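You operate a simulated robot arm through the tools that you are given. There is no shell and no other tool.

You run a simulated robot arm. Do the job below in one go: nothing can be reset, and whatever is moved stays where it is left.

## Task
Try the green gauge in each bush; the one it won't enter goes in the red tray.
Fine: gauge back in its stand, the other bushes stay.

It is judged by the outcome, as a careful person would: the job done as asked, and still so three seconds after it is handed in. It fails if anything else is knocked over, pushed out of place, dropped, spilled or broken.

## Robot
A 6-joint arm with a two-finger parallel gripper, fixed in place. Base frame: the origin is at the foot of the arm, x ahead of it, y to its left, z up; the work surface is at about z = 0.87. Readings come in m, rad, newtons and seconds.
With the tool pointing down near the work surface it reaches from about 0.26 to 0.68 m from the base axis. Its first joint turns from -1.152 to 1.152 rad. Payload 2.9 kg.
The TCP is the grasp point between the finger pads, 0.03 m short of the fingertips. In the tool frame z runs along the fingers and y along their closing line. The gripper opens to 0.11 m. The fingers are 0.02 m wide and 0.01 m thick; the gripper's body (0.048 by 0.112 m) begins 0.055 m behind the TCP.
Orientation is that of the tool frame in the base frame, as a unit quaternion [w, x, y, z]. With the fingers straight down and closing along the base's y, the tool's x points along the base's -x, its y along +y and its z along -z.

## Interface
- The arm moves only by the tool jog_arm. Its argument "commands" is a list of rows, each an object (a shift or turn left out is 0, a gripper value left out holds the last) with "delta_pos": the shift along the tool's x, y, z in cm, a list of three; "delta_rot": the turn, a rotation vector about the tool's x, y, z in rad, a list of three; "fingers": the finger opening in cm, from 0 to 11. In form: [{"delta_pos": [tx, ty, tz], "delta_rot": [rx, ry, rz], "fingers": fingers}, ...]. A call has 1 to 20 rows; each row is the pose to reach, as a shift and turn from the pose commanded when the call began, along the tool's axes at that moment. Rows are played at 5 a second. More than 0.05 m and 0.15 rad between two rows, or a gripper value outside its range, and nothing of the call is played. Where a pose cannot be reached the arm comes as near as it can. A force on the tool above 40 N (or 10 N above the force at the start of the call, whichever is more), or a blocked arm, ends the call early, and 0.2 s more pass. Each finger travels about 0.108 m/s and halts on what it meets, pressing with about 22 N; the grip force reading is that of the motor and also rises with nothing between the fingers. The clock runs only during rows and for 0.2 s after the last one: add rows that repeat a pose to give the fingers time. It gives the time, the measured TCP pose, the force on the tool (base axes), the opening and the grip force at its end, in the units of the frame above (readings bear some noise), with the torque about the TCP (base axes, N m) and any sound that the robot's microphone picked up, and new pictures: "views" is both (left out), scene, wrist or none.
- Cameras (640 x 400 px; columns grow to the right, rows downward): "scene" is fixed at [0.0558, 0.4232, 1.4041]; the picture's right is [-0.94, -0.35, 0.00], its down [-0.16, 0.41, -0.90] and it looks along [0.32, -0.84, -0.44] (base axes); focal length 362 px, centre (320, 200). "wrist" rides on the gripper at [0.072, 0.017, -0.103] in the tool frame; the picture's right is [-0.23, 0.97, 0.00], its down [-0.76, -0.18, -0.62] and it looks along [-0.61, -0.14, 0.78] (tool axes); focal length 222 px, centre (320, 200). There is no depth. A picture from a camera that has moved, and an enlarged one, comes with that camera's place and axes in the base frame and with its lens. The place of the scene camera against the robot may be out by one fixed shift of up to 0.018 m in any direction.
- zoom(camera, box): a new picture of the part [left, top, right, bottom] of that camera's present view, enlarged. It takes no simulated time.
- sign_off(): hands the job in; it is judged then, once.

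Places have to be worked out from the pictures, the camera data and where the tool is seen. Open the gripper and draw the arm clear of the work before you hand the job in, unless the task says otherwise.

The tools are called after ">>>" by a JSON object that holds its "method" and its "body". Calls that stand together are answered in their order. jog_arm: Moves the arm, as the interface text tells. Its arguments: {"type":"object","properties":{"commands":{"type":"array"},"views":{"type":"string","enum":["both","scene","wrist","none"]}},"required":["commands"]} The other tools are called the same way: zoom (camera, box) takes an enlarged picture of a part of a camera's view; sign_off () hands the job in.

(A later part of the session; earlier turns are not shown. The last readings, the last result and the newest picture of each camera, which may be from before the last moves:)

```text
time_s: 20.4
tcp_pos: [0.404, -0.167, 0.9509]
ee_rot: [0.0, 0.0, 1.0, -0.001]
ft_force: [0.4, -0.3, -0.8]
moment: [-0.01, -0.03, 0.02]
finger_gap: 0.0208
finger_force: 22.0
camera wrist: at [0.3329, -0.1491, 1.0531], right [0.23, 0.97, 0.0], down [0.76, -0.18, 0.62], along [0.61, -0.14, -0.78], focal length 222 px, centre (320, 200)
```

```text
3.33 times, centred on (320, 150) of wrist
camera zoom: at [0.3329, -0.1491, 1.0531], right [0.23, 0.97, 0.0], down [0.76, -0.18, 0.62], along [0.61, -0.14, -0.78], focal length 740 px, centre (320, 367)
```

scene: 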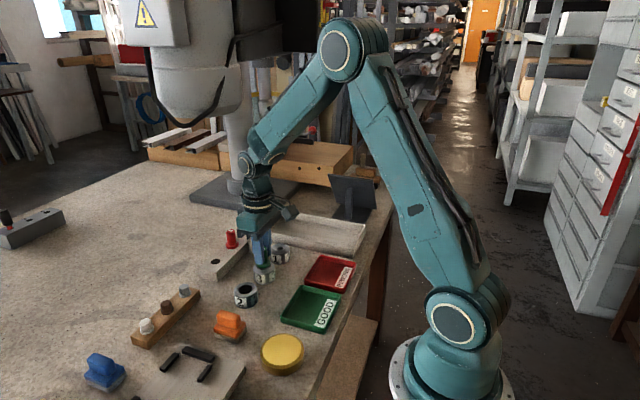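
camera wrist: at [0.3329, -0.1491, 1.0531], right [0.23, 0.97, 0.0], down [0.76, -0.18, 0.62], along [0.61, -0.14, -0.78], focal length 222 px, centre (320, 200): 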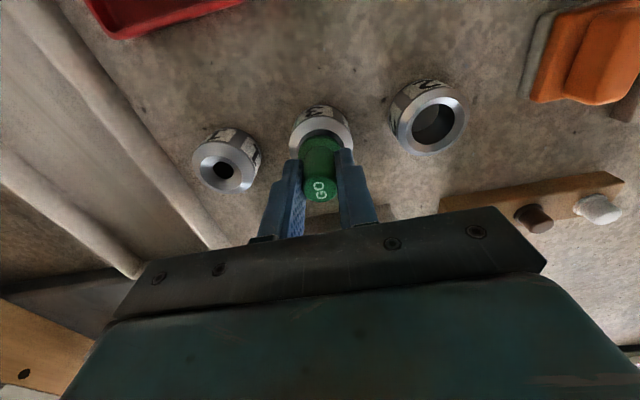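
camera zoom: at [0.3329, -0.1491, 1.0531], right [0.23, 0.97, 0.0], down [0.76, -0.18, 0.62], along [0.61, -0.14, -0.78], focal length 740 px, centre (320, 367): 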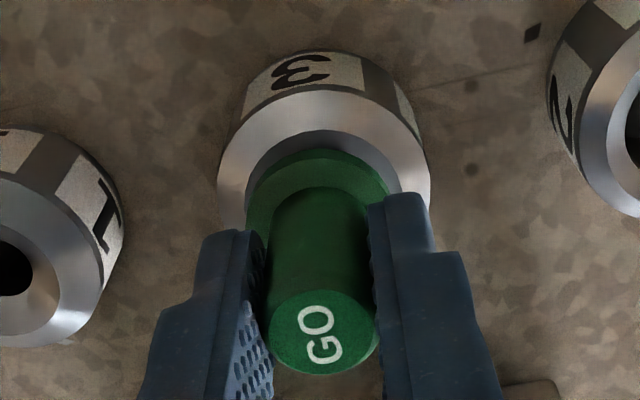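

Bush 3 accepts the plug with zero resistance. I'll go 3 mm deeper to confirm a full entry.

>>> {"method": "jog_arm", "body": {"commands": [{"delta_pos": [0, 0.03, 0.1]}, {"delta_pos": [0, 0.03, 0.2]}, {"delta_pos": [0, 0.03, 0.3]}, {"delta_pos": [0, 0.03, 0.3]}]}}

>>> {"method": "zoom", "body": {"camera": "scene", "box": [240, 225, 300, 295]}}

```text
time_s: 21.4
tcp_pos: [0.4043, -0.1649, 0.9487]
ee_rot: [0.0, 0.001, 1.0, 0.0]
ft_force: [0.0, 0.2, -1.5]
moment: [0.01, 0.02, 0.03]
finger_gap: 0.021
finger_force: 21.6
camera wrist: at [0.3318, -0.1478, 1.0511], right [0.23, 0.97, 0.0], down [0.76, -0.18, 0.62], along [0.61, -0.14, -0.78], focal length 222 px, centre (320, 200)
```

scene: 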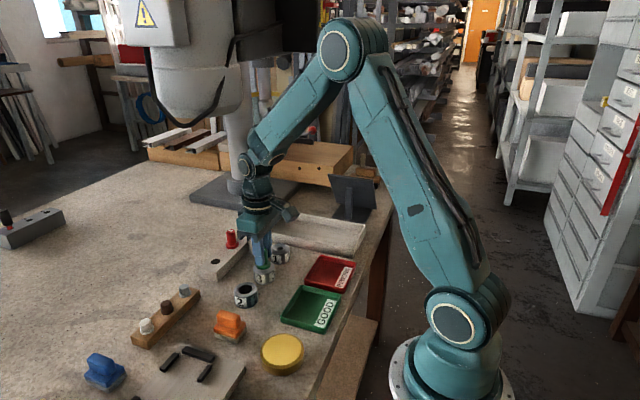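
wrist: 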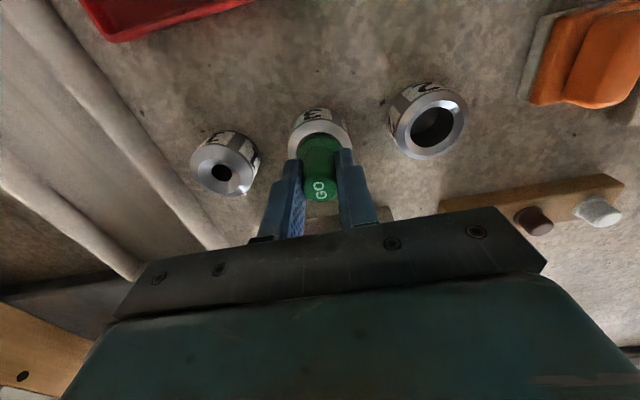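

```text
5.71 times, centred on (270, 260) of scene
camera zoom: at [0.0558, 0.4232, 1.4041], right [-0.94, -0.35, 0.0], down [-0.16, 0.41, -0.9], along [0.32, -0.84, -0.44], focal length 2070 px, centre (606, -143)
```

zoom: 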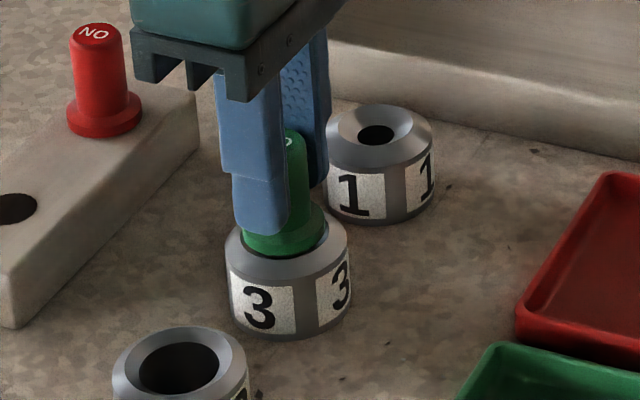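

Bush 3 passes: the gauge enters fully with no force. I'll lift straight out and move over bush 2, 8.0 cm in +y.

>>> {"method": "jog_arm", "body": {"commands": [{"delta_pos": [0, 0, -0.5]}, {"delta_pos": [0, 0, -1.5]}, {"delta_pos": [0, 0, -3]}, {"delta_pos": [0, 0, -4.5]}, {"delta_pos": [0, 0, -5.8]}, {"delta_pos": [0, 1, -6]}, {"delta_pos": [-0.05, 3, -6]}, {"delta_pos": [-0.1, 5.2, -6]}, {"delta_pos": [-0.14, 7, -6]}, {"delta_pos": [-0.14, 8.0, -6]}, {"delta_pos": [-0.14, 8.0, -6]}, {"delta_pos": [-0.14, 8.0, -6]}]}}

>>> {"method": "zoom", "body": {"camera": "scene", "box": [210, 235, 290, 315]}}

>>> {"method": "zoom", "body": {"camera": "wrist", "box": [240, 90, 400, 210]}}

```text
time_s: 24.0
tcp_pos: [0.4063, -0.0841, 1.0101]
ee_rot: [0.0, 0.0, 1.0, 0.0]
ft_force: [-0.2, -0.1, -0.3]
moment: [0.02, 0.02, 0.02]
finger_gap: 0.0207
finger_force: 22.4
camera wrist: at [0.3342, -0.0682, 1.1122], right [0.23, 0.97, 0.0], down [0.76, -0.18, 0.62], along [0.61, -0.14, -0.78], focal length 222 px, centre (320, 200)
```

scene: 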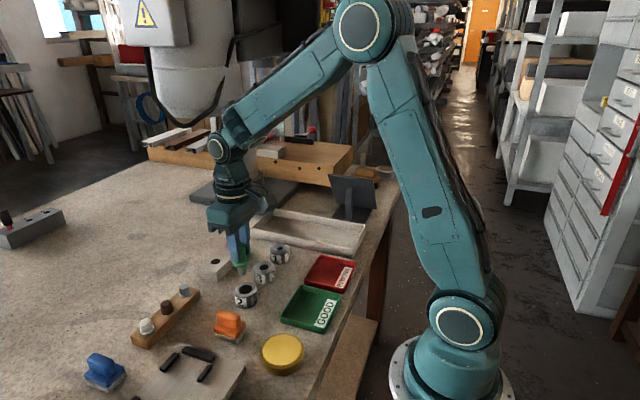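
wrist: 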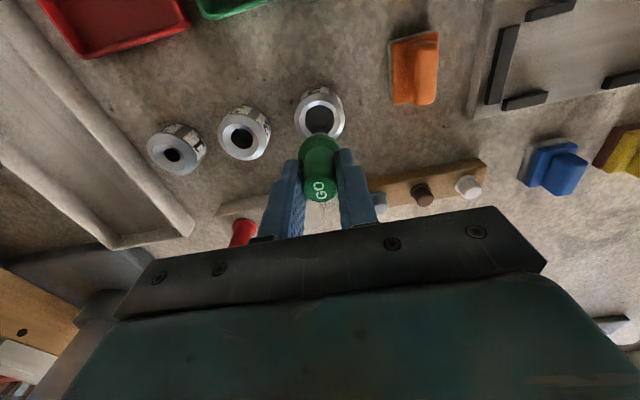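

```text
5.00 times, centred on (250, 275) of scene
camera zoom: at [0.0558, 0.4232, 1.4041], right [-0.94, -0.35, 0.0], down [-0.16, 0.41, -0.9], along [0.32, -0.84, -0.44], focal length 1811 px, centre (670, -175)
```

zoom: 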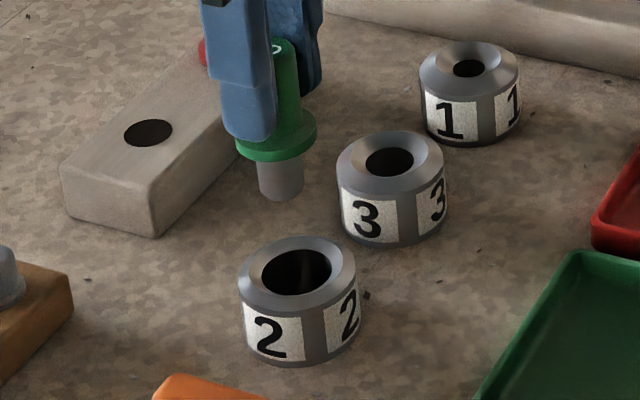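

```text
3.33 times, centred on (320, 150) of wrist
camera zoom: at [0.3342, -0.0682, 1.1122], right [0.23, 0.97, 0.0], down [0.76, -0.18, 0.62], along [0.61, -0.14, -0.78], focal length 740 px, centre (320, 367)
```

zoom: 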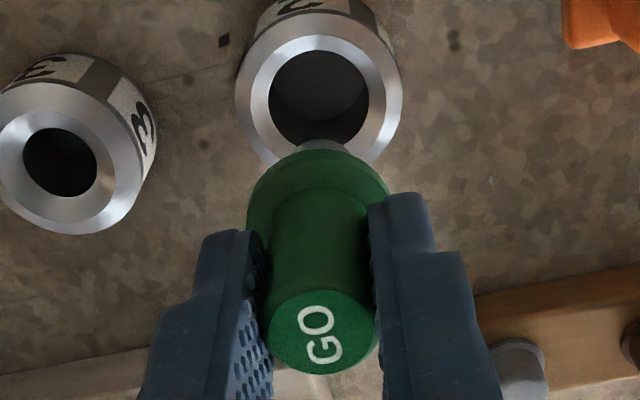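

The plug is about over bush 2, which has a large bore and plenty of clearance. I'll trim x by 1.5 mm and lower to the bore mouth first.

>>> {"method": "jog_arm", "body": {"commands": [{"delta_pos": [0.15, 0, 1]}, {"delta_pos": [0.15, 0, 2.2]}, {"delta_pos": [0.15, 0, 3.4]}, {"delta_pos": [0.15, 0, 4.2]}, {"delta_pos": [0.15, 0, 4.5]}, {"delta_pos": [0.15, 0, 4.5]}]}}

>>> {"method": "zoom", "body": {"camera": "scene", "box": [210, 235, 290, 315]}}

>>> {"method": "zoom", "body": {"camera": "wrist", "box": [240, 90, 400, 210]}}

```text
time_s: 25.4
tcp_pos: [0.4033, -0.0845, 0.9635]
ee_rot: [0.001, 0.0, 1.0, 0.0]
ft_force: [0.2, -0.4, -0.9]
moment: [0.03, -0.03, 0.0]
finger_gap: 0.0208
finger_force: 22.0
camera wrist: at [0.3317, -0.0681, 1.0665], right [0.23, 0.97, 0.0], down [0.76, -0.18, 0.62], along [0.61, -0.14, -0.78], focal length 222 px, centre (320, 200)
```

scene: 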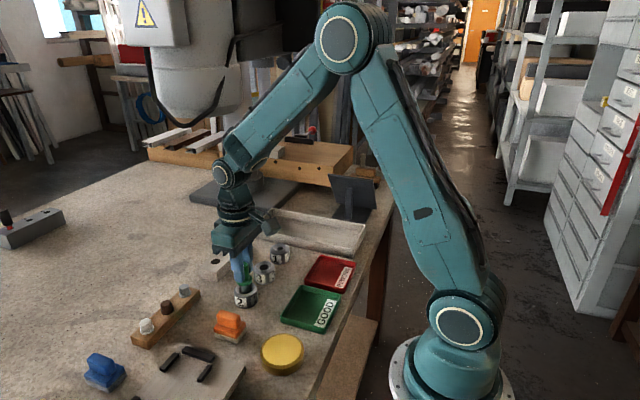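
wrist: 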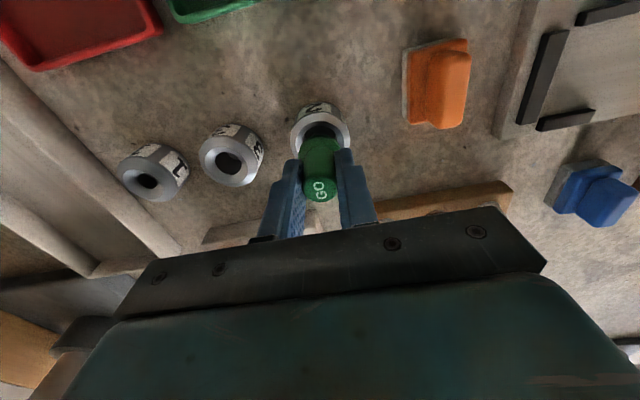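

```text
5.00 times, centred on (250, 275) of scene
camera zoom: at [0.0558, 0.4232, 1.4041], right [-0.94, -0.35, 0.0], down [-0.16, 0.41, -0.9], along [0.32, -0.84, -0.44], focal length 1811 px, centre (670, -175)
```

zoom: 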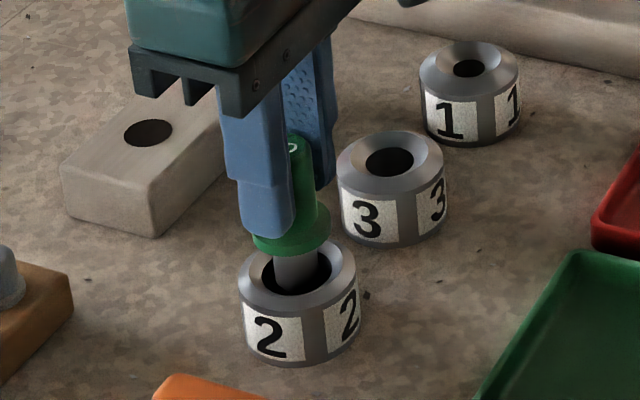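

```text
3.33 times, centred on (320, 150) of wrist
camera zoom: at [0.3317, -0.0681, 1.0665], right [0.23, 0.97, 0.0], down [0.76, -0.18, 0.62], along [0.61, -0.14, -0.78], focal length 740 px, centre (320, 367)
```

zoom: 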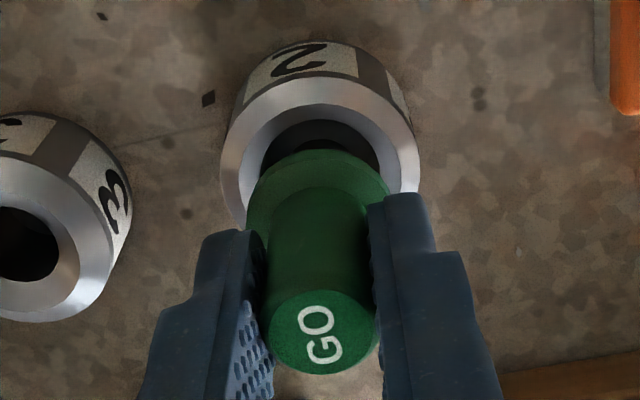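

The plug is centred in bush 2's bore. I'll lower another 1.2 cm to confirm entry.

>>> {"method": "jog_arm", "body": {"commands": [{"delta_pos": [0, 0, 0.3]}, {"delta_pos": [0, 0, 0.6]}, {"delta_pos": [0, 0, 0.9]}, {"delta_pos": [0, 0, 1.2]}, {"delta_pos": [0, 0, 1.2]}]}}

>>> {"method": "zoom", "body": {"camera": "scene", "box": [210, 235, 290, 315]}}

```text
time_s: 26.6
tcp_pos: [0.4046, -0.0852, 0.9516]
ee_rot: [0.0, 0.0, 1.0, -0.001]
ft_force: [0.0, -0.1, -0.4]
moment: [-0.02, 0.01, 0.0]
finger_gap: 0.021
finger_force: 21.6
camera wrist: at [0.3319, -0.0681, 1.0545], right [0.23, 0.97, 0.0], down [0.76, -0.18, 0.62], along [0.61, -0.14, -0.78], focal length 222 px, centre (320, 200)
```

scene: 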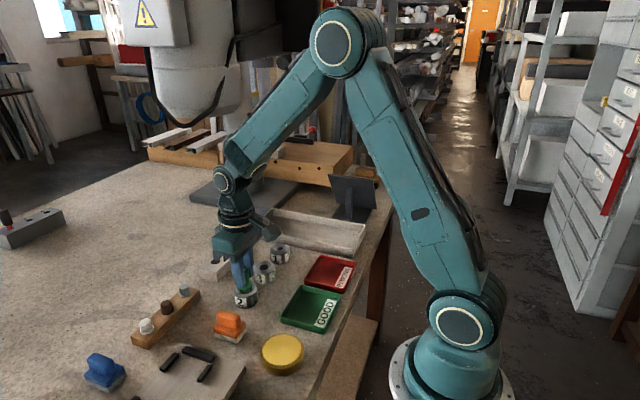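
wrist: 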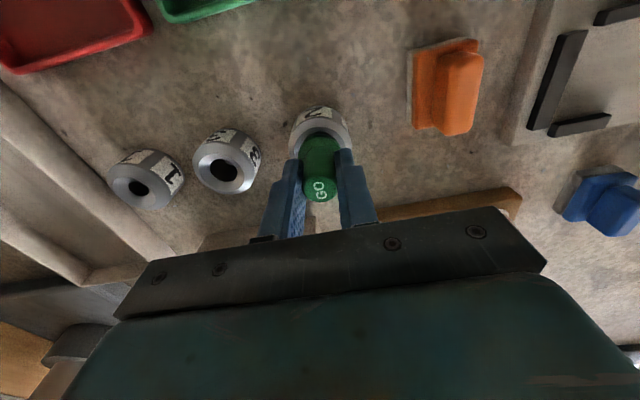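

```text
5.00 times, centred on (250, 275) of scene
camera zoom: at [0.0558, 0.4232, 1.4041], right [-0.94, -0.35, 0.0], down [-0.16, 0.41, -0.9], along [0.32, -0.84, -0.44], focal length 1811 px, centre (670, -175)
```

zoom: 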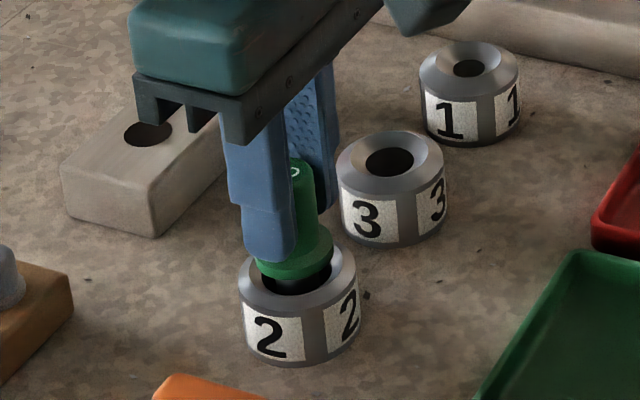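

Bush 2 also accepts the gauge. I'll lift out and move over bush 1.

>>> {"method": "jog_arm", "body": {"commands": [{"delta_pos": [0, 0, -0.5]}, {"delta_pos": [0, 0, -1.5]}, {"delta_pos": [0, 0, -3]}, {"delta_pos": [0, 0, -4.5]}, {"delta_pos": [0, 0, -5.8]}, {"delta_pos": [0, -1, -6]}, {"delta_pos": [0, -3.5, -6]}, {"delta_pos": [0, -6.5, -6]}, {"delta_pos": [0, -9.5, -6]}, {"delta_pos": [0, -12.5, -6]}, {"delta_pos": [0, -15, -6]}, {"delta_pos": [0, -16.03, -6]}, {"delta_pos": [0, -16.03, -6]}, {"delta_pos": [0, -16.03, -6]}]}}

>>> {"method": "zoom", "body": {"camera": "scene", "box": [250, 210, 310, 280]}}

>>> {"method": "zoom", "body": {"camera": "wrist", "box": [240, 90, 400, 210]}}

```text
time_s: 29.6
tcp_pos: [0.4026, -0.2441, 1.0106]
ee_rot: [0.001, 0.0, 1.0, 0.0]
ft_force: [0.7, 0.3, -0.9]
moment: [-0.03, 0.0, 0.01]
finger_gap: 0.0209
finger_force: 22.7
camera wrist: at [0.3311, -0.2275, 1.1131], right [0.23, 0.97, 0.0], down [0.76, -0.18, 0.62], along [0.61, -0.14, -0.78], focal length 222 px, centre (320, 200)
```

scene: 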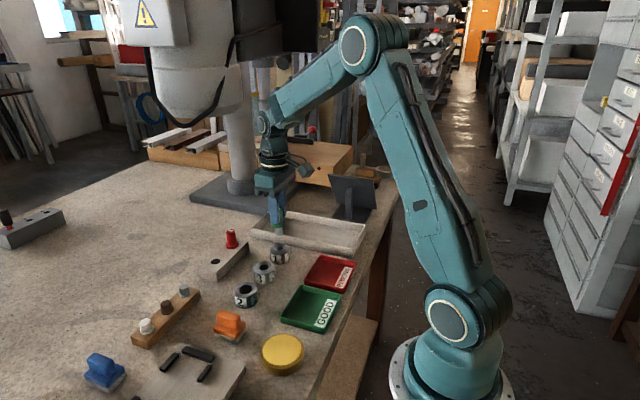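
wrist: 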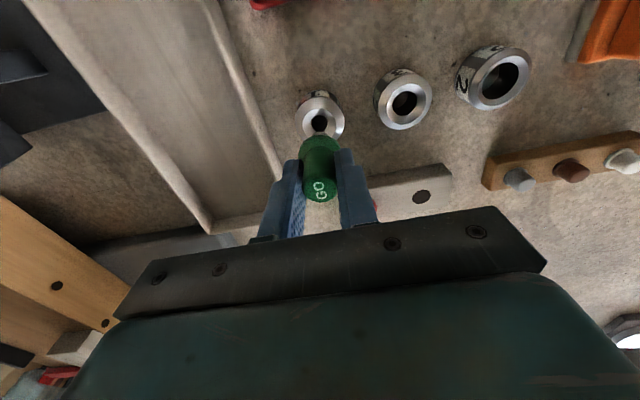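

```text
5.71 times, centred on (280, 245) of scene
camera zoom: at [0.0558, 0.4232, 1.4041], right [-0.94, -0.35, 0.0], down [-0.16, 0.41, -0.9], along [0.32, -0.84, -0.44], focal length 2070 px, centre (549, -57)
```

zoom: 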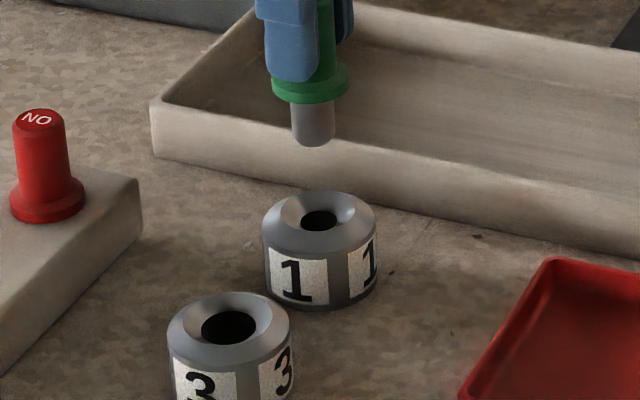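

```text
3.33 times, centred on (320, 150) of wrist
camera zoom: at [0.3311, -0.2275, 1.1131], right [0.23, 0.97, 0.0], down [0.76, -0.18, 0.62], along [0.61, -0.14, -0.78], focal length 740 px, centre (320, 367)
```

zoom: 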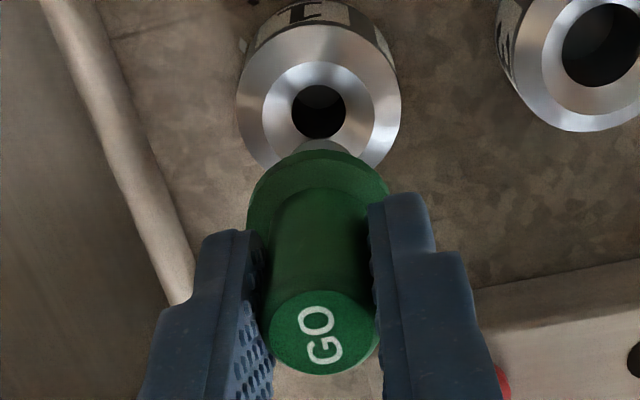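

The plug is above bush 1 and well aligned in the scene view. I'll lower to just above its rim and re-check before touching it gently.

>>> {"method": "jog_arm", "body": {"commands": [{"delta_pos": [0, -0.03, 1]}, {"delta_pos": [0, -0.03, 2]}, {"delta_pos": [0, -0.03, 3]}, {"delta_pos": [0, -0.03, 3.8]}, {"delta_pos": [0, -0.03, 4.2]}, {"delta_pos": [0, -0.03, 4.2]}]}}

>>> {"method": "zoom", "body": {"camera": "scene", "box": [255, 220, 305, 275]}}

>>> {"method": "zoom", "body": {"camera": "wrist", "box": [260, 80, 380, 190]}}

```text
time_s: 31.0
tcp_pos: [0.4037, -0.2442, 0.9689]
ee_rot: [0.001, 0.0, 1.0, 0.001]
ft_force: [-2.1, 3.0, 10.5]
moment: [0.1, 0.1, 0.0]
finger_gap: 0.0209
finger_force: 22.6
camera wrist: at [0.3319, -0.2291, 1.071], right [0.23, 0.97, 0.0], down [0.76, -0.18, 0.62], along [0.61, -0.14, -0.78], focal length 222 px, centre (320, 200)
```

scene: 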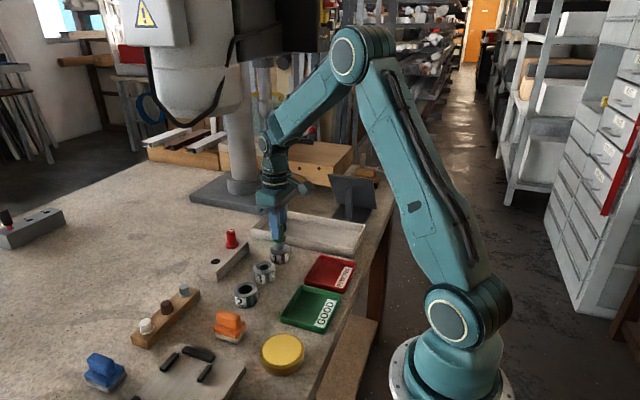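
wrist: 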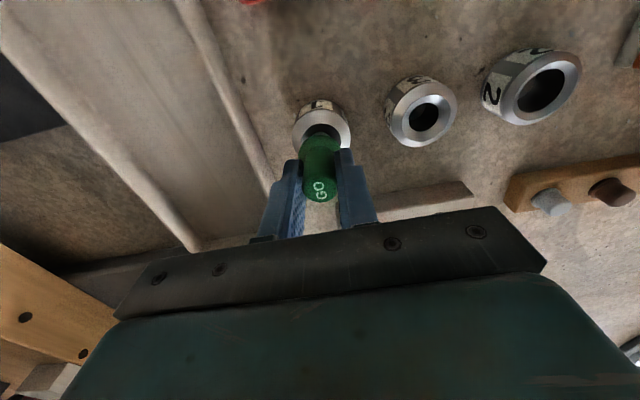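

```text
7.27 times, centred on (280, 248) of scene
camera zoom: at [0.0556, 0.4233, 1.404], right [-0.94, -0.35, 0.0], down [-0.16, 0.41, -0.9], along [0.32, -0.84, -0.44], focal length 2634 px, centre (611, -146)
```

zoom: 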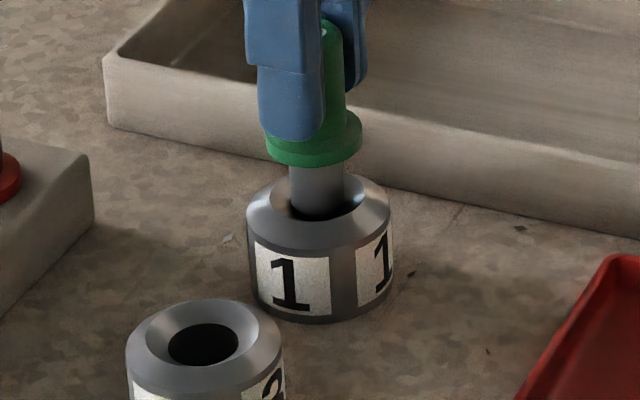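

```text
3.64 times, centred on (320, 135) of wrist
camera zoom: at [0.3319, -0.2291, 1.071], right [0.23, 0.97, 0.0], down [0.76, -0.18, 0.62], along [0.61, -0.14, -0.78], focal length 808 px, centre (320, 436)
```

zoom: 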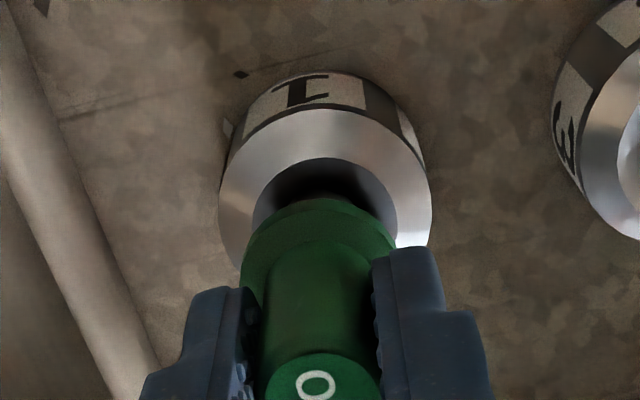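

Contact: 10 N upward while the plug is only at the countersink, about 2 cm higher than where it went in the others. The side force suggests I'm slightly off centre, so I'll lift a little, shift about 1 mm toward -x and +y, and retry gently to be fair.

>>> {"method": "jog_arm", "body": {"commands": [{"delta_pos": [0, 0, -0.2]}, {"delta_pos": [0, 0, -0.5]}, {"delta_pos": [0.1, 0.13, -0.5]}, {"delta_pos": [0.1, 0.13, -0.5]}, {"delta_pos": [0.1, 0.13, -0.3]}, {"delta_pos": [0.1, 0.13, -0.1]}, {"delta_pos": [0.1, 0.13, -0.05]}, {"delta_pos": [0.1, 0.13, -0.05]}]}}

>>> {"method": "zoom", "body": {"camera": "scene", "box": [255, 220, 305, 275]}}

>>> {"method": "zoom", "body": {"camera": "wrist", "box": [260, 80, 380, 190]}}

```text
time_s: 32.8
tcp_pos: [0.4031, -0.245, 0.9695]
ee_rot: [0.0, 0.0, 1.0, 0.0]
ft_force: [0.5, 0.4, 0.5]
moment: [0.01, -0.02, 0.01]
finger_gap: 0.0208
finger_force: 21.8
camera wrist: at [0.3304, -0.2276, 1.072], right [0.23, 0.97, 0.0], down [0.76, -0.18, 0.62], along [0.61, -0.14, -0.78], focal length 222 px, centre (320, 200)
```

scene: 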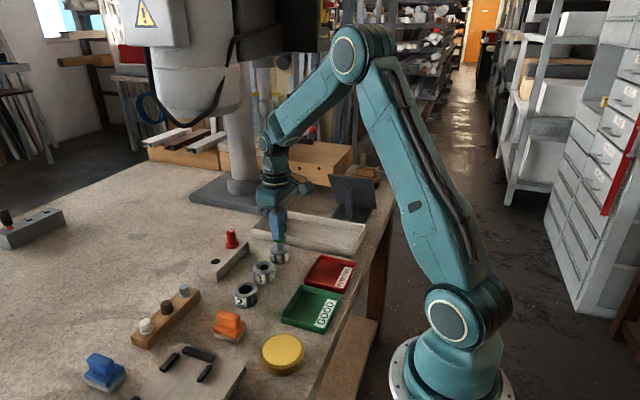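
wrist: 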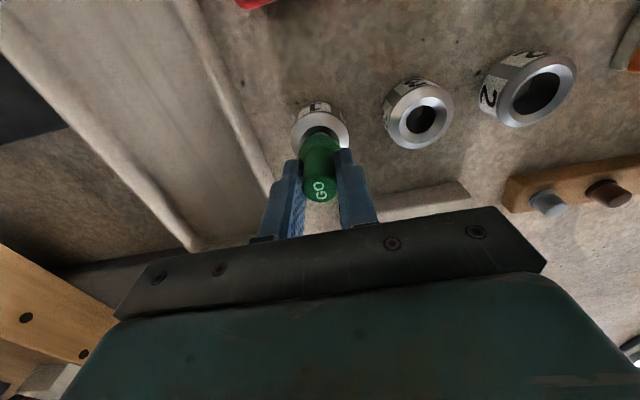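

```text
7.27 times, centred on (280, 248) of scene
camera zoom: at [0.0558, 0.4232, 1.4041], right [-0.94, -0.35, 0.0], down [-0.16, 0.41, -0.9], along [0.32, -0.84, -0.44], focal length 2634 px, centre (611, -146)
```

zoom: 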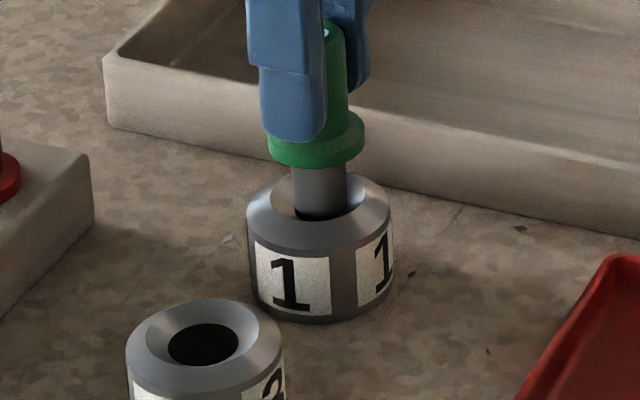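

```text
3.64 times, centred on (320, 135) of wrist
camera zoom: at [0.3304, -0.2276, 1.072], right [0.23, 0.97, 0.0], down [0.76, -0.18, 0.62], along [0.61, -0.14, -0.78], focal length 808 px, centre (320, 436)
```

zoom: 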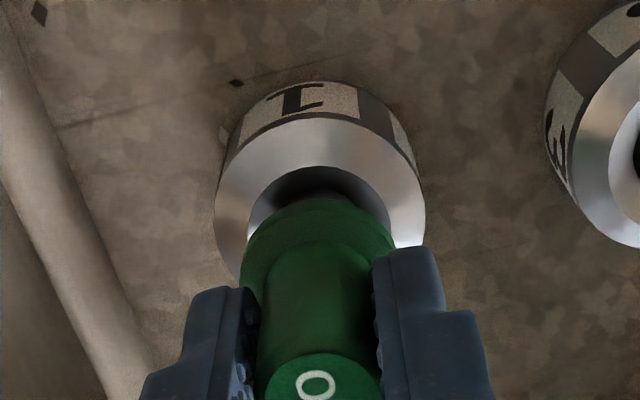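

The plug is now free and better centred. I'll step down 1 mm at a time and watch for where it stops.

>>> {"method": "jog_arm", "body": {"commands": [{"delta_pos": [0, 0, 0.05]}, {"delta_pos": [0, 0, 0.1]}, {"delta_pos": [0, 0, 0.1]}], "views": "none"}}

```text
time_s: 33.6
tcp_pos: [0.403, -0.2446, 0.9701]
ee_rot: [0.0, 0.001, 1.0, -0.001]
ft_force: [0.6, -0.1, 0.2]
moment: [0.02, 0.02, -0.04]
finger_gap: 0.0209
finger_force: 22.0
```

>>> {"method": "jog_arm", "body": {"commands": [{"delta_pos": [0, 0, 0.05]}, {"delta_pos": [0, 0, 0.1]}, {"delta_pos": [0, 0, 0.1]}], "views": "none"}}

```text
time_s: 34.4
tcp_pos: [0.4047, -0.2448, 0.9673]
ee_rot: [0.0, -0.001, 1.0, -0.001]
ft_force: [0.4, -1.1, -1.6]
moment: [-0.04, 0.0, 0.02]
finger_gap: 0.0209
finger_force: 21.7
```

No contact yet at 2 mm lower (the first touch was off centre). Continuing in 1 mm steps.

>>> {"method": "jog_arm", "body": {"commands": [{"delta_pos": [0, 0, 0.05]}, {"delta_pos": [0, 0, 0.1]}, {"delta_pos": [0, 0, 0.1]}], "views": "none"}}

```text
time_s: 35.2
tcp_pos: [0.4036, -0.2452, 0.9676]
ee_rot: [-0.001, 0.0, 1.0, 0.0]
ft_force: [0.8, 0.7, 0.6]
moment: [0.05, -0.09, 0.05]
finger_gap: 0.021
finger_force: 22.6
```

Still almost free (about 3 mm below the first touch height). One more millimetre.

>>> {"method": "jog_arm", "body": {"commands": [{"delta_pos": [0, 0, 0.05]}, {"delta_pos": [0, 0, 0.1]}, {"delta_pos": [0, 0, 0.1]}], "views": "both"}}

>>> {"method": "zoom", "body": {"camera": "scene", "box": [255, 220, 305, 275]}}

```text
time_s: 36.0
tcp_pos: [0.4043, -0.2461, 0.9663]
ee_rot: [0.0, 0.0, 1.0, 0.0]
ft_force: [-1.3, 3.6, 12.4]
moment: [0.15, 0.06, -0.03]
finger_gap: 0.0206
finger_force: 21.9
camera wrist: at [0.3315, -0.2283, 1.0698], right [0.23, 0.97, 0.0], down [0.76, -0.18, 0.62], along [0.61, -0.14, -0.78], focal length 222 px, centre (320, 200)
```

scene: 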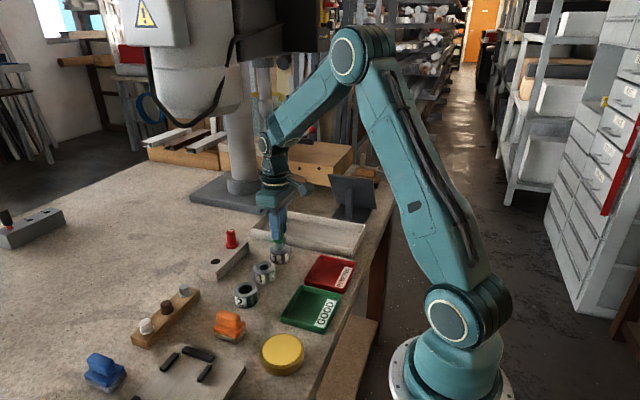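
wrist: 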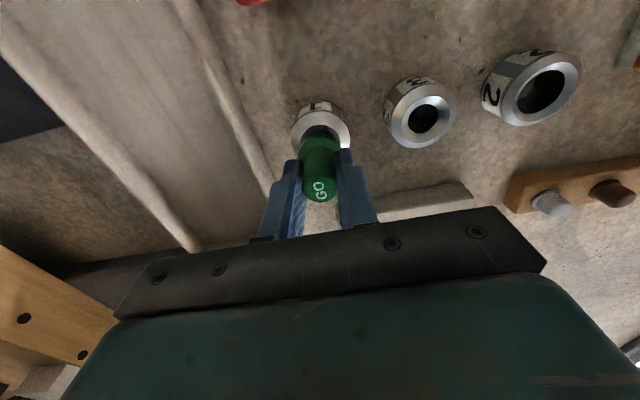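

```text
7.27 times, centred on (280, 248) of scene
camera zoom: at [0.0556, 0.4233, 1.404], right [-0.94, -0.35, 0.0], down [-0.16, 0.41, -0.9], along [0.32, -0.84, -0.44], focal length 2634 px, centre (611, -146)
```

zoom: 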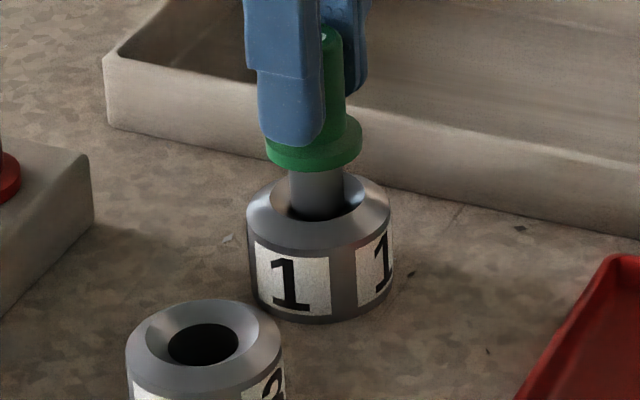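

Contact again 4 mm lower, with side force still toward +y, so I'm still off-centre in y. The bush hasn't moved. I'll lift 3 mm, shift another 1.3 mm in +y, and step down again.

>>> {"method": "jog_arm", "body": {"commands": [{"delta_pos": [0, 0, -0.15]}, {"delta_pos": [0, 0, -0.3]}, {"delta_pos": [0.04, 0.13, -0.3]}, {"delta_pos": [0.04, 0.13, -0.3]}, {"delta_pos": [0.04, 0.13, -0.2]}, {"delta_pos": [0.04, 0.13, -0.1]}, {"delta_pos": [0.04, 0.13, -0.1]}], "views": "none"}}

```text
time_s: 37.6
tcp_pos: [0.4027, -0.2447, 0.9683]
ee_rot: [0.002, -0.001, 1.0, -0.001]
ft_force: [3.6, -3.3, 10.2]
moment: [-0.21, -0.19, 0.03]
finger_gap: 0.021
finger_force: 21.8
```

The side force has now reversed, so the true centre lies between the last two positions. I'll lift and centre there, then lower again.

>>> {"method": "jog_arm", "body": {"commands": [{"delta_pos": [0, 0, -0.15]}, {"delta_pos": [0, 0, -0.3]}, {"delta_pos": [-0.03, -0.065, -0.3]}, {"delta_pos": [-0.03, -0.065, -0.3]}, {"delta_pos": [-0.03, -0.065, -0.15]}, {"delta_pos": [-0.03, -0.065, 0]}, {"delta_pos": [-0.03, -0.065, 0]}], "views": "none"}}

```text
time_s: 39.2
tcp_pos: [0.4037, -0.2463, 0.9672]
ee_rot: [0.001, 0.0, 1.0, -0.001]
ft_force: [-3.1, 0.1, 18.9]
moment: [0.07, 0.08, 0.01]
finger_gap: 0.0212
finger_force: 22.4
```

There's 19 N straight up at a similar height, so the plug sits on the cone and doesn't enter. I'll look at the pictures to confirm nothing shifted or tilted.

>>> {"method": "jog_arm", "body": {"commands": [{"delta_pos": [0, 0, -0.05]}, {"delta_pos": [0, 0, -0.05]}], "views": "both"}}

>>> {"method": "zoom", "body": {"camera": "scene", "box": [255, 220, 305, 275]}}

>>> {"method": "zoom", "body": {"camera": "wrist", "box": [260, 80, 380, 190]}}

```text
time_s: 39.8
tcp_pos: [0.4035, -0.2442, 0.9669]
ee_rot: [0.001, 0.001, 1.0, 0.0]
ft_force: [3.6, 0.4, 13.2]
moment: [-0.02, -0.39, 0.02]
finger_gap: 0.0209
finger_force: 22.2
camera wrist: at [0.3312, -0.2272, 1.0698], right [0.23, 0.97, 0.0], down [0.76, -0.18, 0.62], along [0.61, -0.14, -0.78], focal length 222 px, centre (320, 200)
```

scene: 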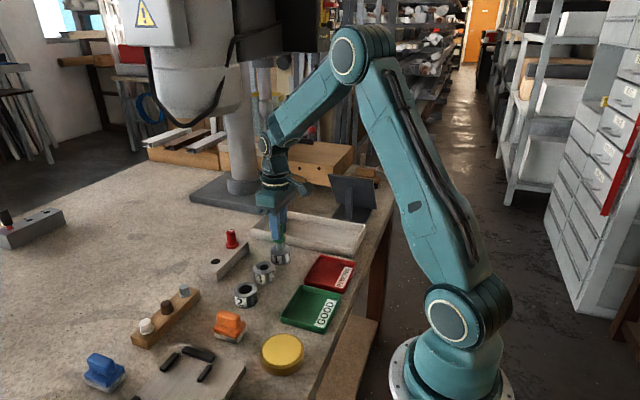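
wrist: 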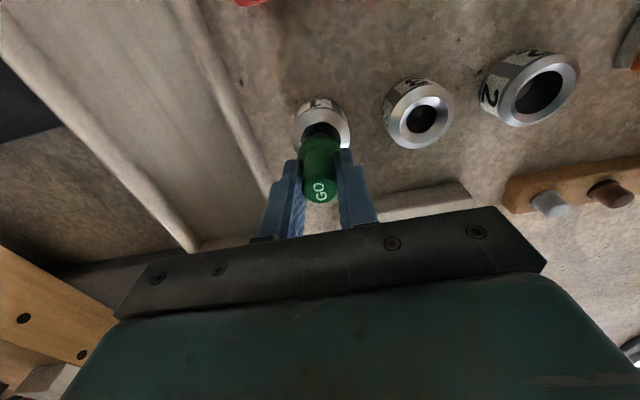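

```text
7.27 times, centred on (280, 248) of scene
camera zoom: at [0.0557, 0.4232, 1.404], right [-0.94, -0.35, 0.0], down [-0.16, 0.41, -0.9], along [0.32, -0.84, -0.44], focal length 2634 px, centre (611, -146)
```

zoom: 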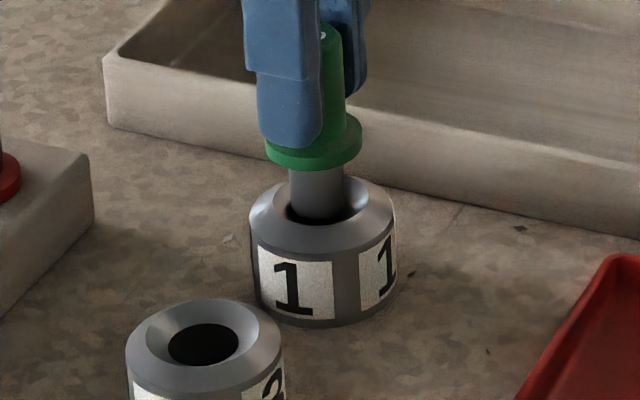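

```text
3.64 times, centred on (320, 135) of wrist
camera zoom: at [0.3312, -0.2272, 1.0698], right [0.23, 0.97, 0.0], down [0.76, -0.18, 0.62], along [0.61, -0.14, -0.78], focal length 808 px, centre (320, 436)
```

zoom: 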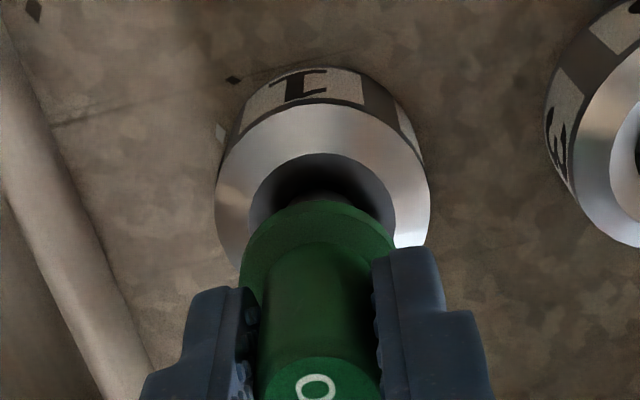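

The plug rests on bush 1's cone all around and won't go in, while bushes 2 and 3 accepted it freely. So bush 1 is the reject. I'll lift the gauge well clear and check how it sits in the grip.

>>> {"method": "jog_arm", "body": {"commands": [{"delta_pos": [0, 0, -0.5]}, {"delta_pos": [0, 0, -1.5]}, {"delta_pos": [0, 0, -3]}, {"delta_pos": [0, 0, -5]}, {"delta_pos": [0, 0, -7]}, {"delta_pos": [0, 0, -7.7]}, {"delta_pos": [0, 0, -7.7]}, {"delta_pos": [0, 0, -7.7]}]}}

>>> {"method": "zoom", "body": {"camera": "scene", "box": [250, 195, 310, 275]}}

>>> {"method": "zoom", "body": {"camera": "wrist", "box": [240, 90, 400, 210]}}

```text
time_s: 41.6
tcp_pos: [0.4045, -0.2438, 1.0422]
ee_rot: [0.0, 0.0, 1.0, 0.0]
ft_force: [-0.2, 0.1, 0.1]
moment: [0.01, 0.01, 0.0]
finger_gap: 0.0211
finger_force: 22.5
camera wrist: at [0.3322, -0.2274, 1.1457], right [0.23, 0.97, 0.0], down [0.76, -0.18, 0.62], along [0.61, -0.14, -0.78], focal length 222 px, centre (320, 200)
```

scene: 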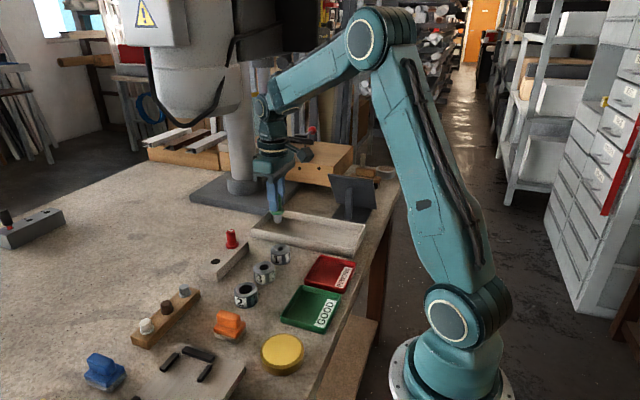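
wrist: 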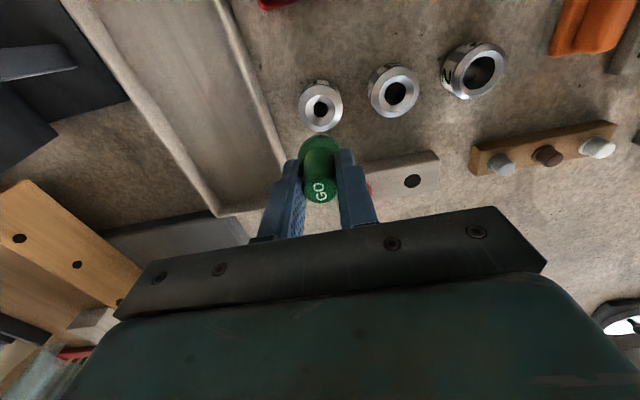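

```text
5.00 times, centred on (280, 235) of scene
camera zoom: at [0.0558, 0.4232, 1.4041], right [-0.94, -0.35, 0.0], down [-0.16, 0.41, -0.9], along [0.32, -0.84, -0.44], focal length 1811 px, centre (520, 25)
```

zoom: 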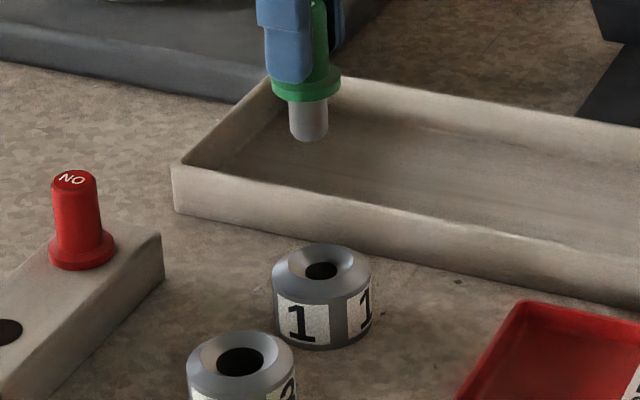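

```text
3.33 times, centred on (320, 150) of wrist
camera zoom: at [0.3322, -0.2274, 1.1457], right [0.23, 0.97, 0.0], down [0.76, -0.18, 0.62], along [0.61, -0.14, -0.78], focal length 740 px, centre (320, 367)
```

zoom: 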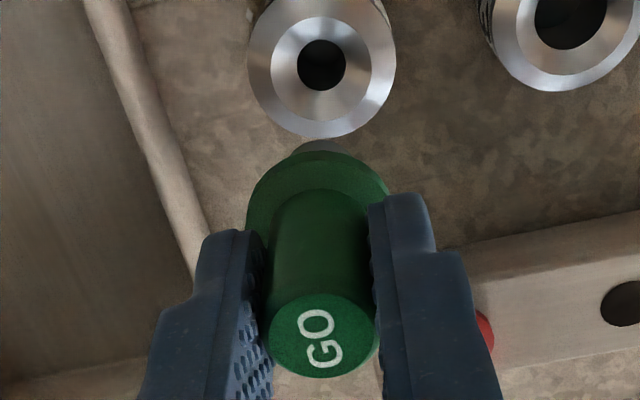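

The grip looks unchanged. I'll carry the gauge back high above its stand hole, exactly reversing my offsets.

>>> {"method": "jog_arm", "body": {"commands": [{"delta_pos": [-0.5, 0.5, 0]}, {"delta_pos": [-2, 1.8, 0]}, {"delta_pos": [-4, 3.5, 0]}, {"delta_pos": [-6, 5.2, 0]}, {"delta_pos": [-8, 7, 0]}, {"delta_pos": [-10, 8.6, 0]}, {"delta_pos": [-11.3, 9.7, 0]}, {"delta_pos": [-11.68, 9.955, 0]}, {"delta_pos": [-11.68, 9.955, 0]}, {"delta_pos": [-11.68, 9.955, 0]}]}}

>>> {"method": "zoom", "body": {"camera": "scene", "box": [180, 195, 260, 285]}}

>>> {"method": "zoom", "body": {"camera": "wrist", "box": [240, 90, 400, 220]}}

```text
time_s: 43.8
tcp_pos: [0.5207, -0.1449, 1.0441]
ee_rot: [0.0, 0.001, 1.0, 0.0]
ft_force: [0.7, -0.7, -1.2]
moment: [-0.04, 0.01, 0.01]
finger_gap: 0.0208
finger_force: 21.7
camera wrist: at [0.4492, -0.1281, 1.1461], right [0.23, 0.97, 0.0], down [0.76, -0.18, 0.62], along [0.61, -0.14, -0.78], focal length 222 px, centre (320, 200)
```

scene: 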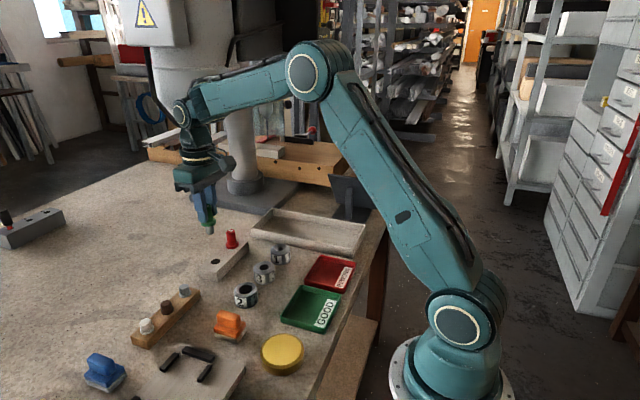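
wrist: 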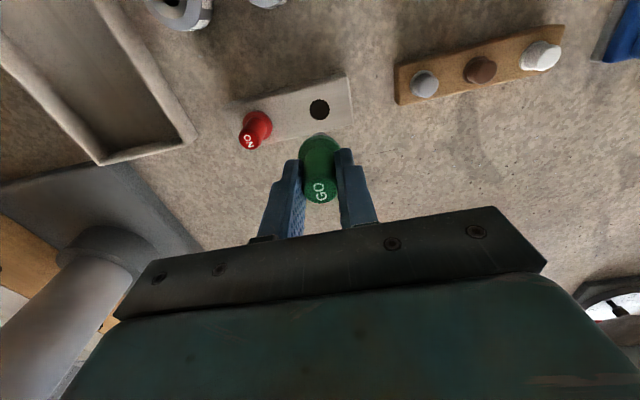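

```text
4.44 times, centred on (220, 240) of scene
camera zoom: at [0.0558, 0.4232, 1.4041], right [-0.94, -0.35, 0.0], down [-0.16, 0.41, -0.9], along [0.32, -0.84, -0.44], focal length 1610 px, centre (764, 22)
```

zoom: 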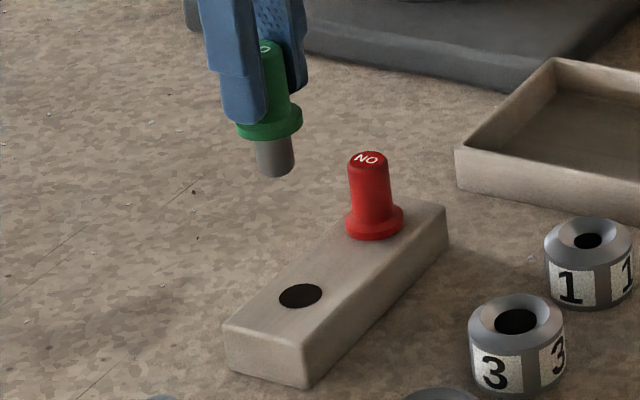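

```text
3.08 times, centred on (320, 155) of wrist
camera zoom: at [0.4492, -0.1281, 1.1461], right [0.23, 0.97, 0.0], down [0.76, -0.18, 0.62], along [0.61, -0.14, -0.78], focal length 684 px, centre (320, 338)
```

zoom: 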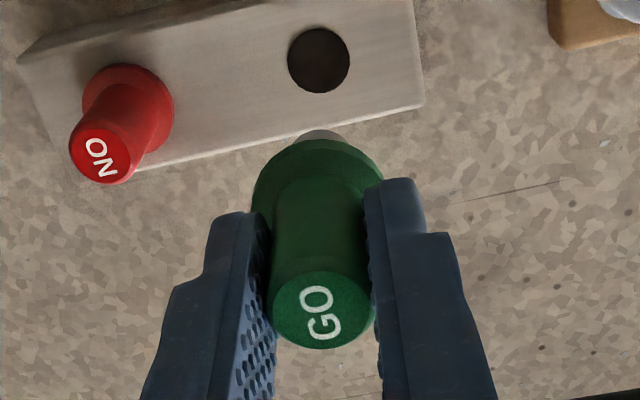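

The hole appears in the same place relative to the tool as when I lifted the gauge out. I'll lower until the plug is just above the hole and check.

>>> {"method": "jog_arm", "body": {"commands": [{"delta_pos": [0, 0, 1.5]}, {"delta_pos": [0, 0, 3]}, {"delta_pos": [0, 0, 4.5]}, {"delta_pos": [0, 0, 6]}, {"delta_pos": [0, 0, 6.8]}, {"delta_pos": [0, 0, 7]}, {"delta_pos": [0, 0, 7]}, {"delta_pos": [0, 0, 7]}]}}

>>> {"method": "zoom", "body": {"camera": "scene", "box": [190, 220, 250, 280]}}

>>> {"method": "zoom", "body": {"camera": "wrist", "box": [240, 90, 400, 220]}}

```text
time_s: 45.6
tcp_pos: [0.5213, -0.1448, 0.9724]
ee_rot: [0.001, 0.0, 1.0, 0.0]
ft_force: [0.1, 0.5, -0.6]
moment: [-0.01, 0.0, 0.0]
finger_gap: 0.0209
finger_force: 21.9
camera wrist: at [0.4491, -0.128, 1.0766], right [0.23, 0.97, 0.0], down [0.76, -0.18, 0.62], along [0.61, -0.14, -0.78], focal length 222 px, centre (320, 200)
```

scene: 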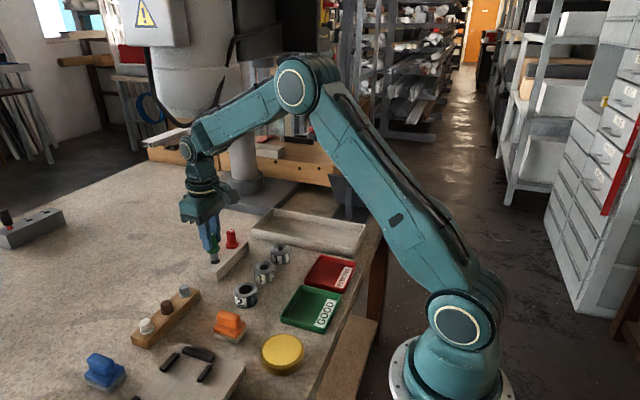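
wrist: 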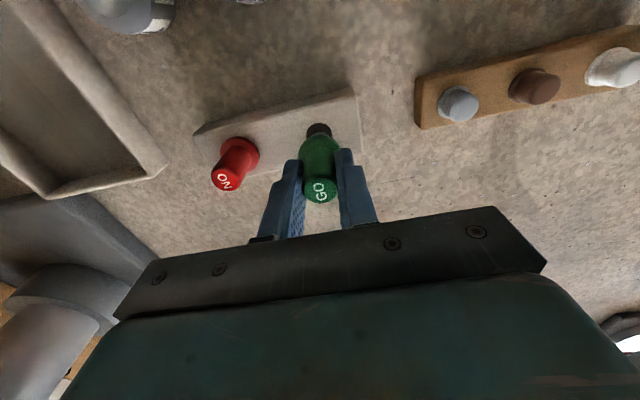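

```text
6.67 times, centred on (220, 250) of scene
camera zoom: at [0.0558, 0.4232, 1.4041], right [-0.94, -0.35, 0.0], down [-0.16, 0.41, -0.9], along [0.32, -0.84, -0.44], focal length 2415 px, centre (987, -133)
```

zoom: 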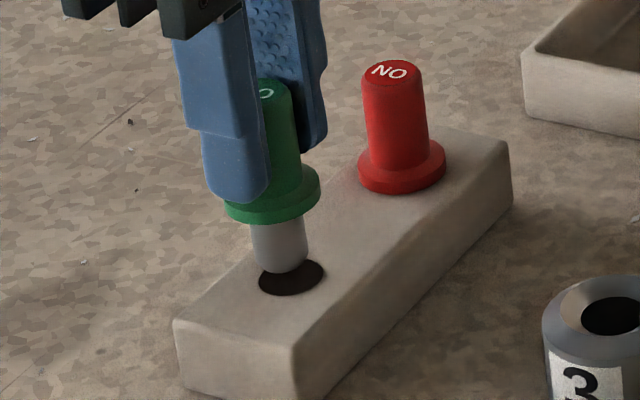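

```text
3.08 times, centred on (320, 155) of wrist
camera zoom: at [0.4491, -0.128, 1.0766], right [0.23, 0.97, 0.0], down [0.76, -0.18, 0.62], along [0.61, -0.14, -0.78], focal length 684 px, centre (320, 338)
```

zoom: 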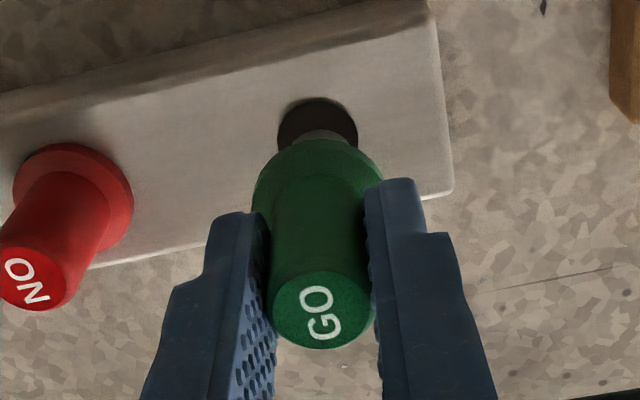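

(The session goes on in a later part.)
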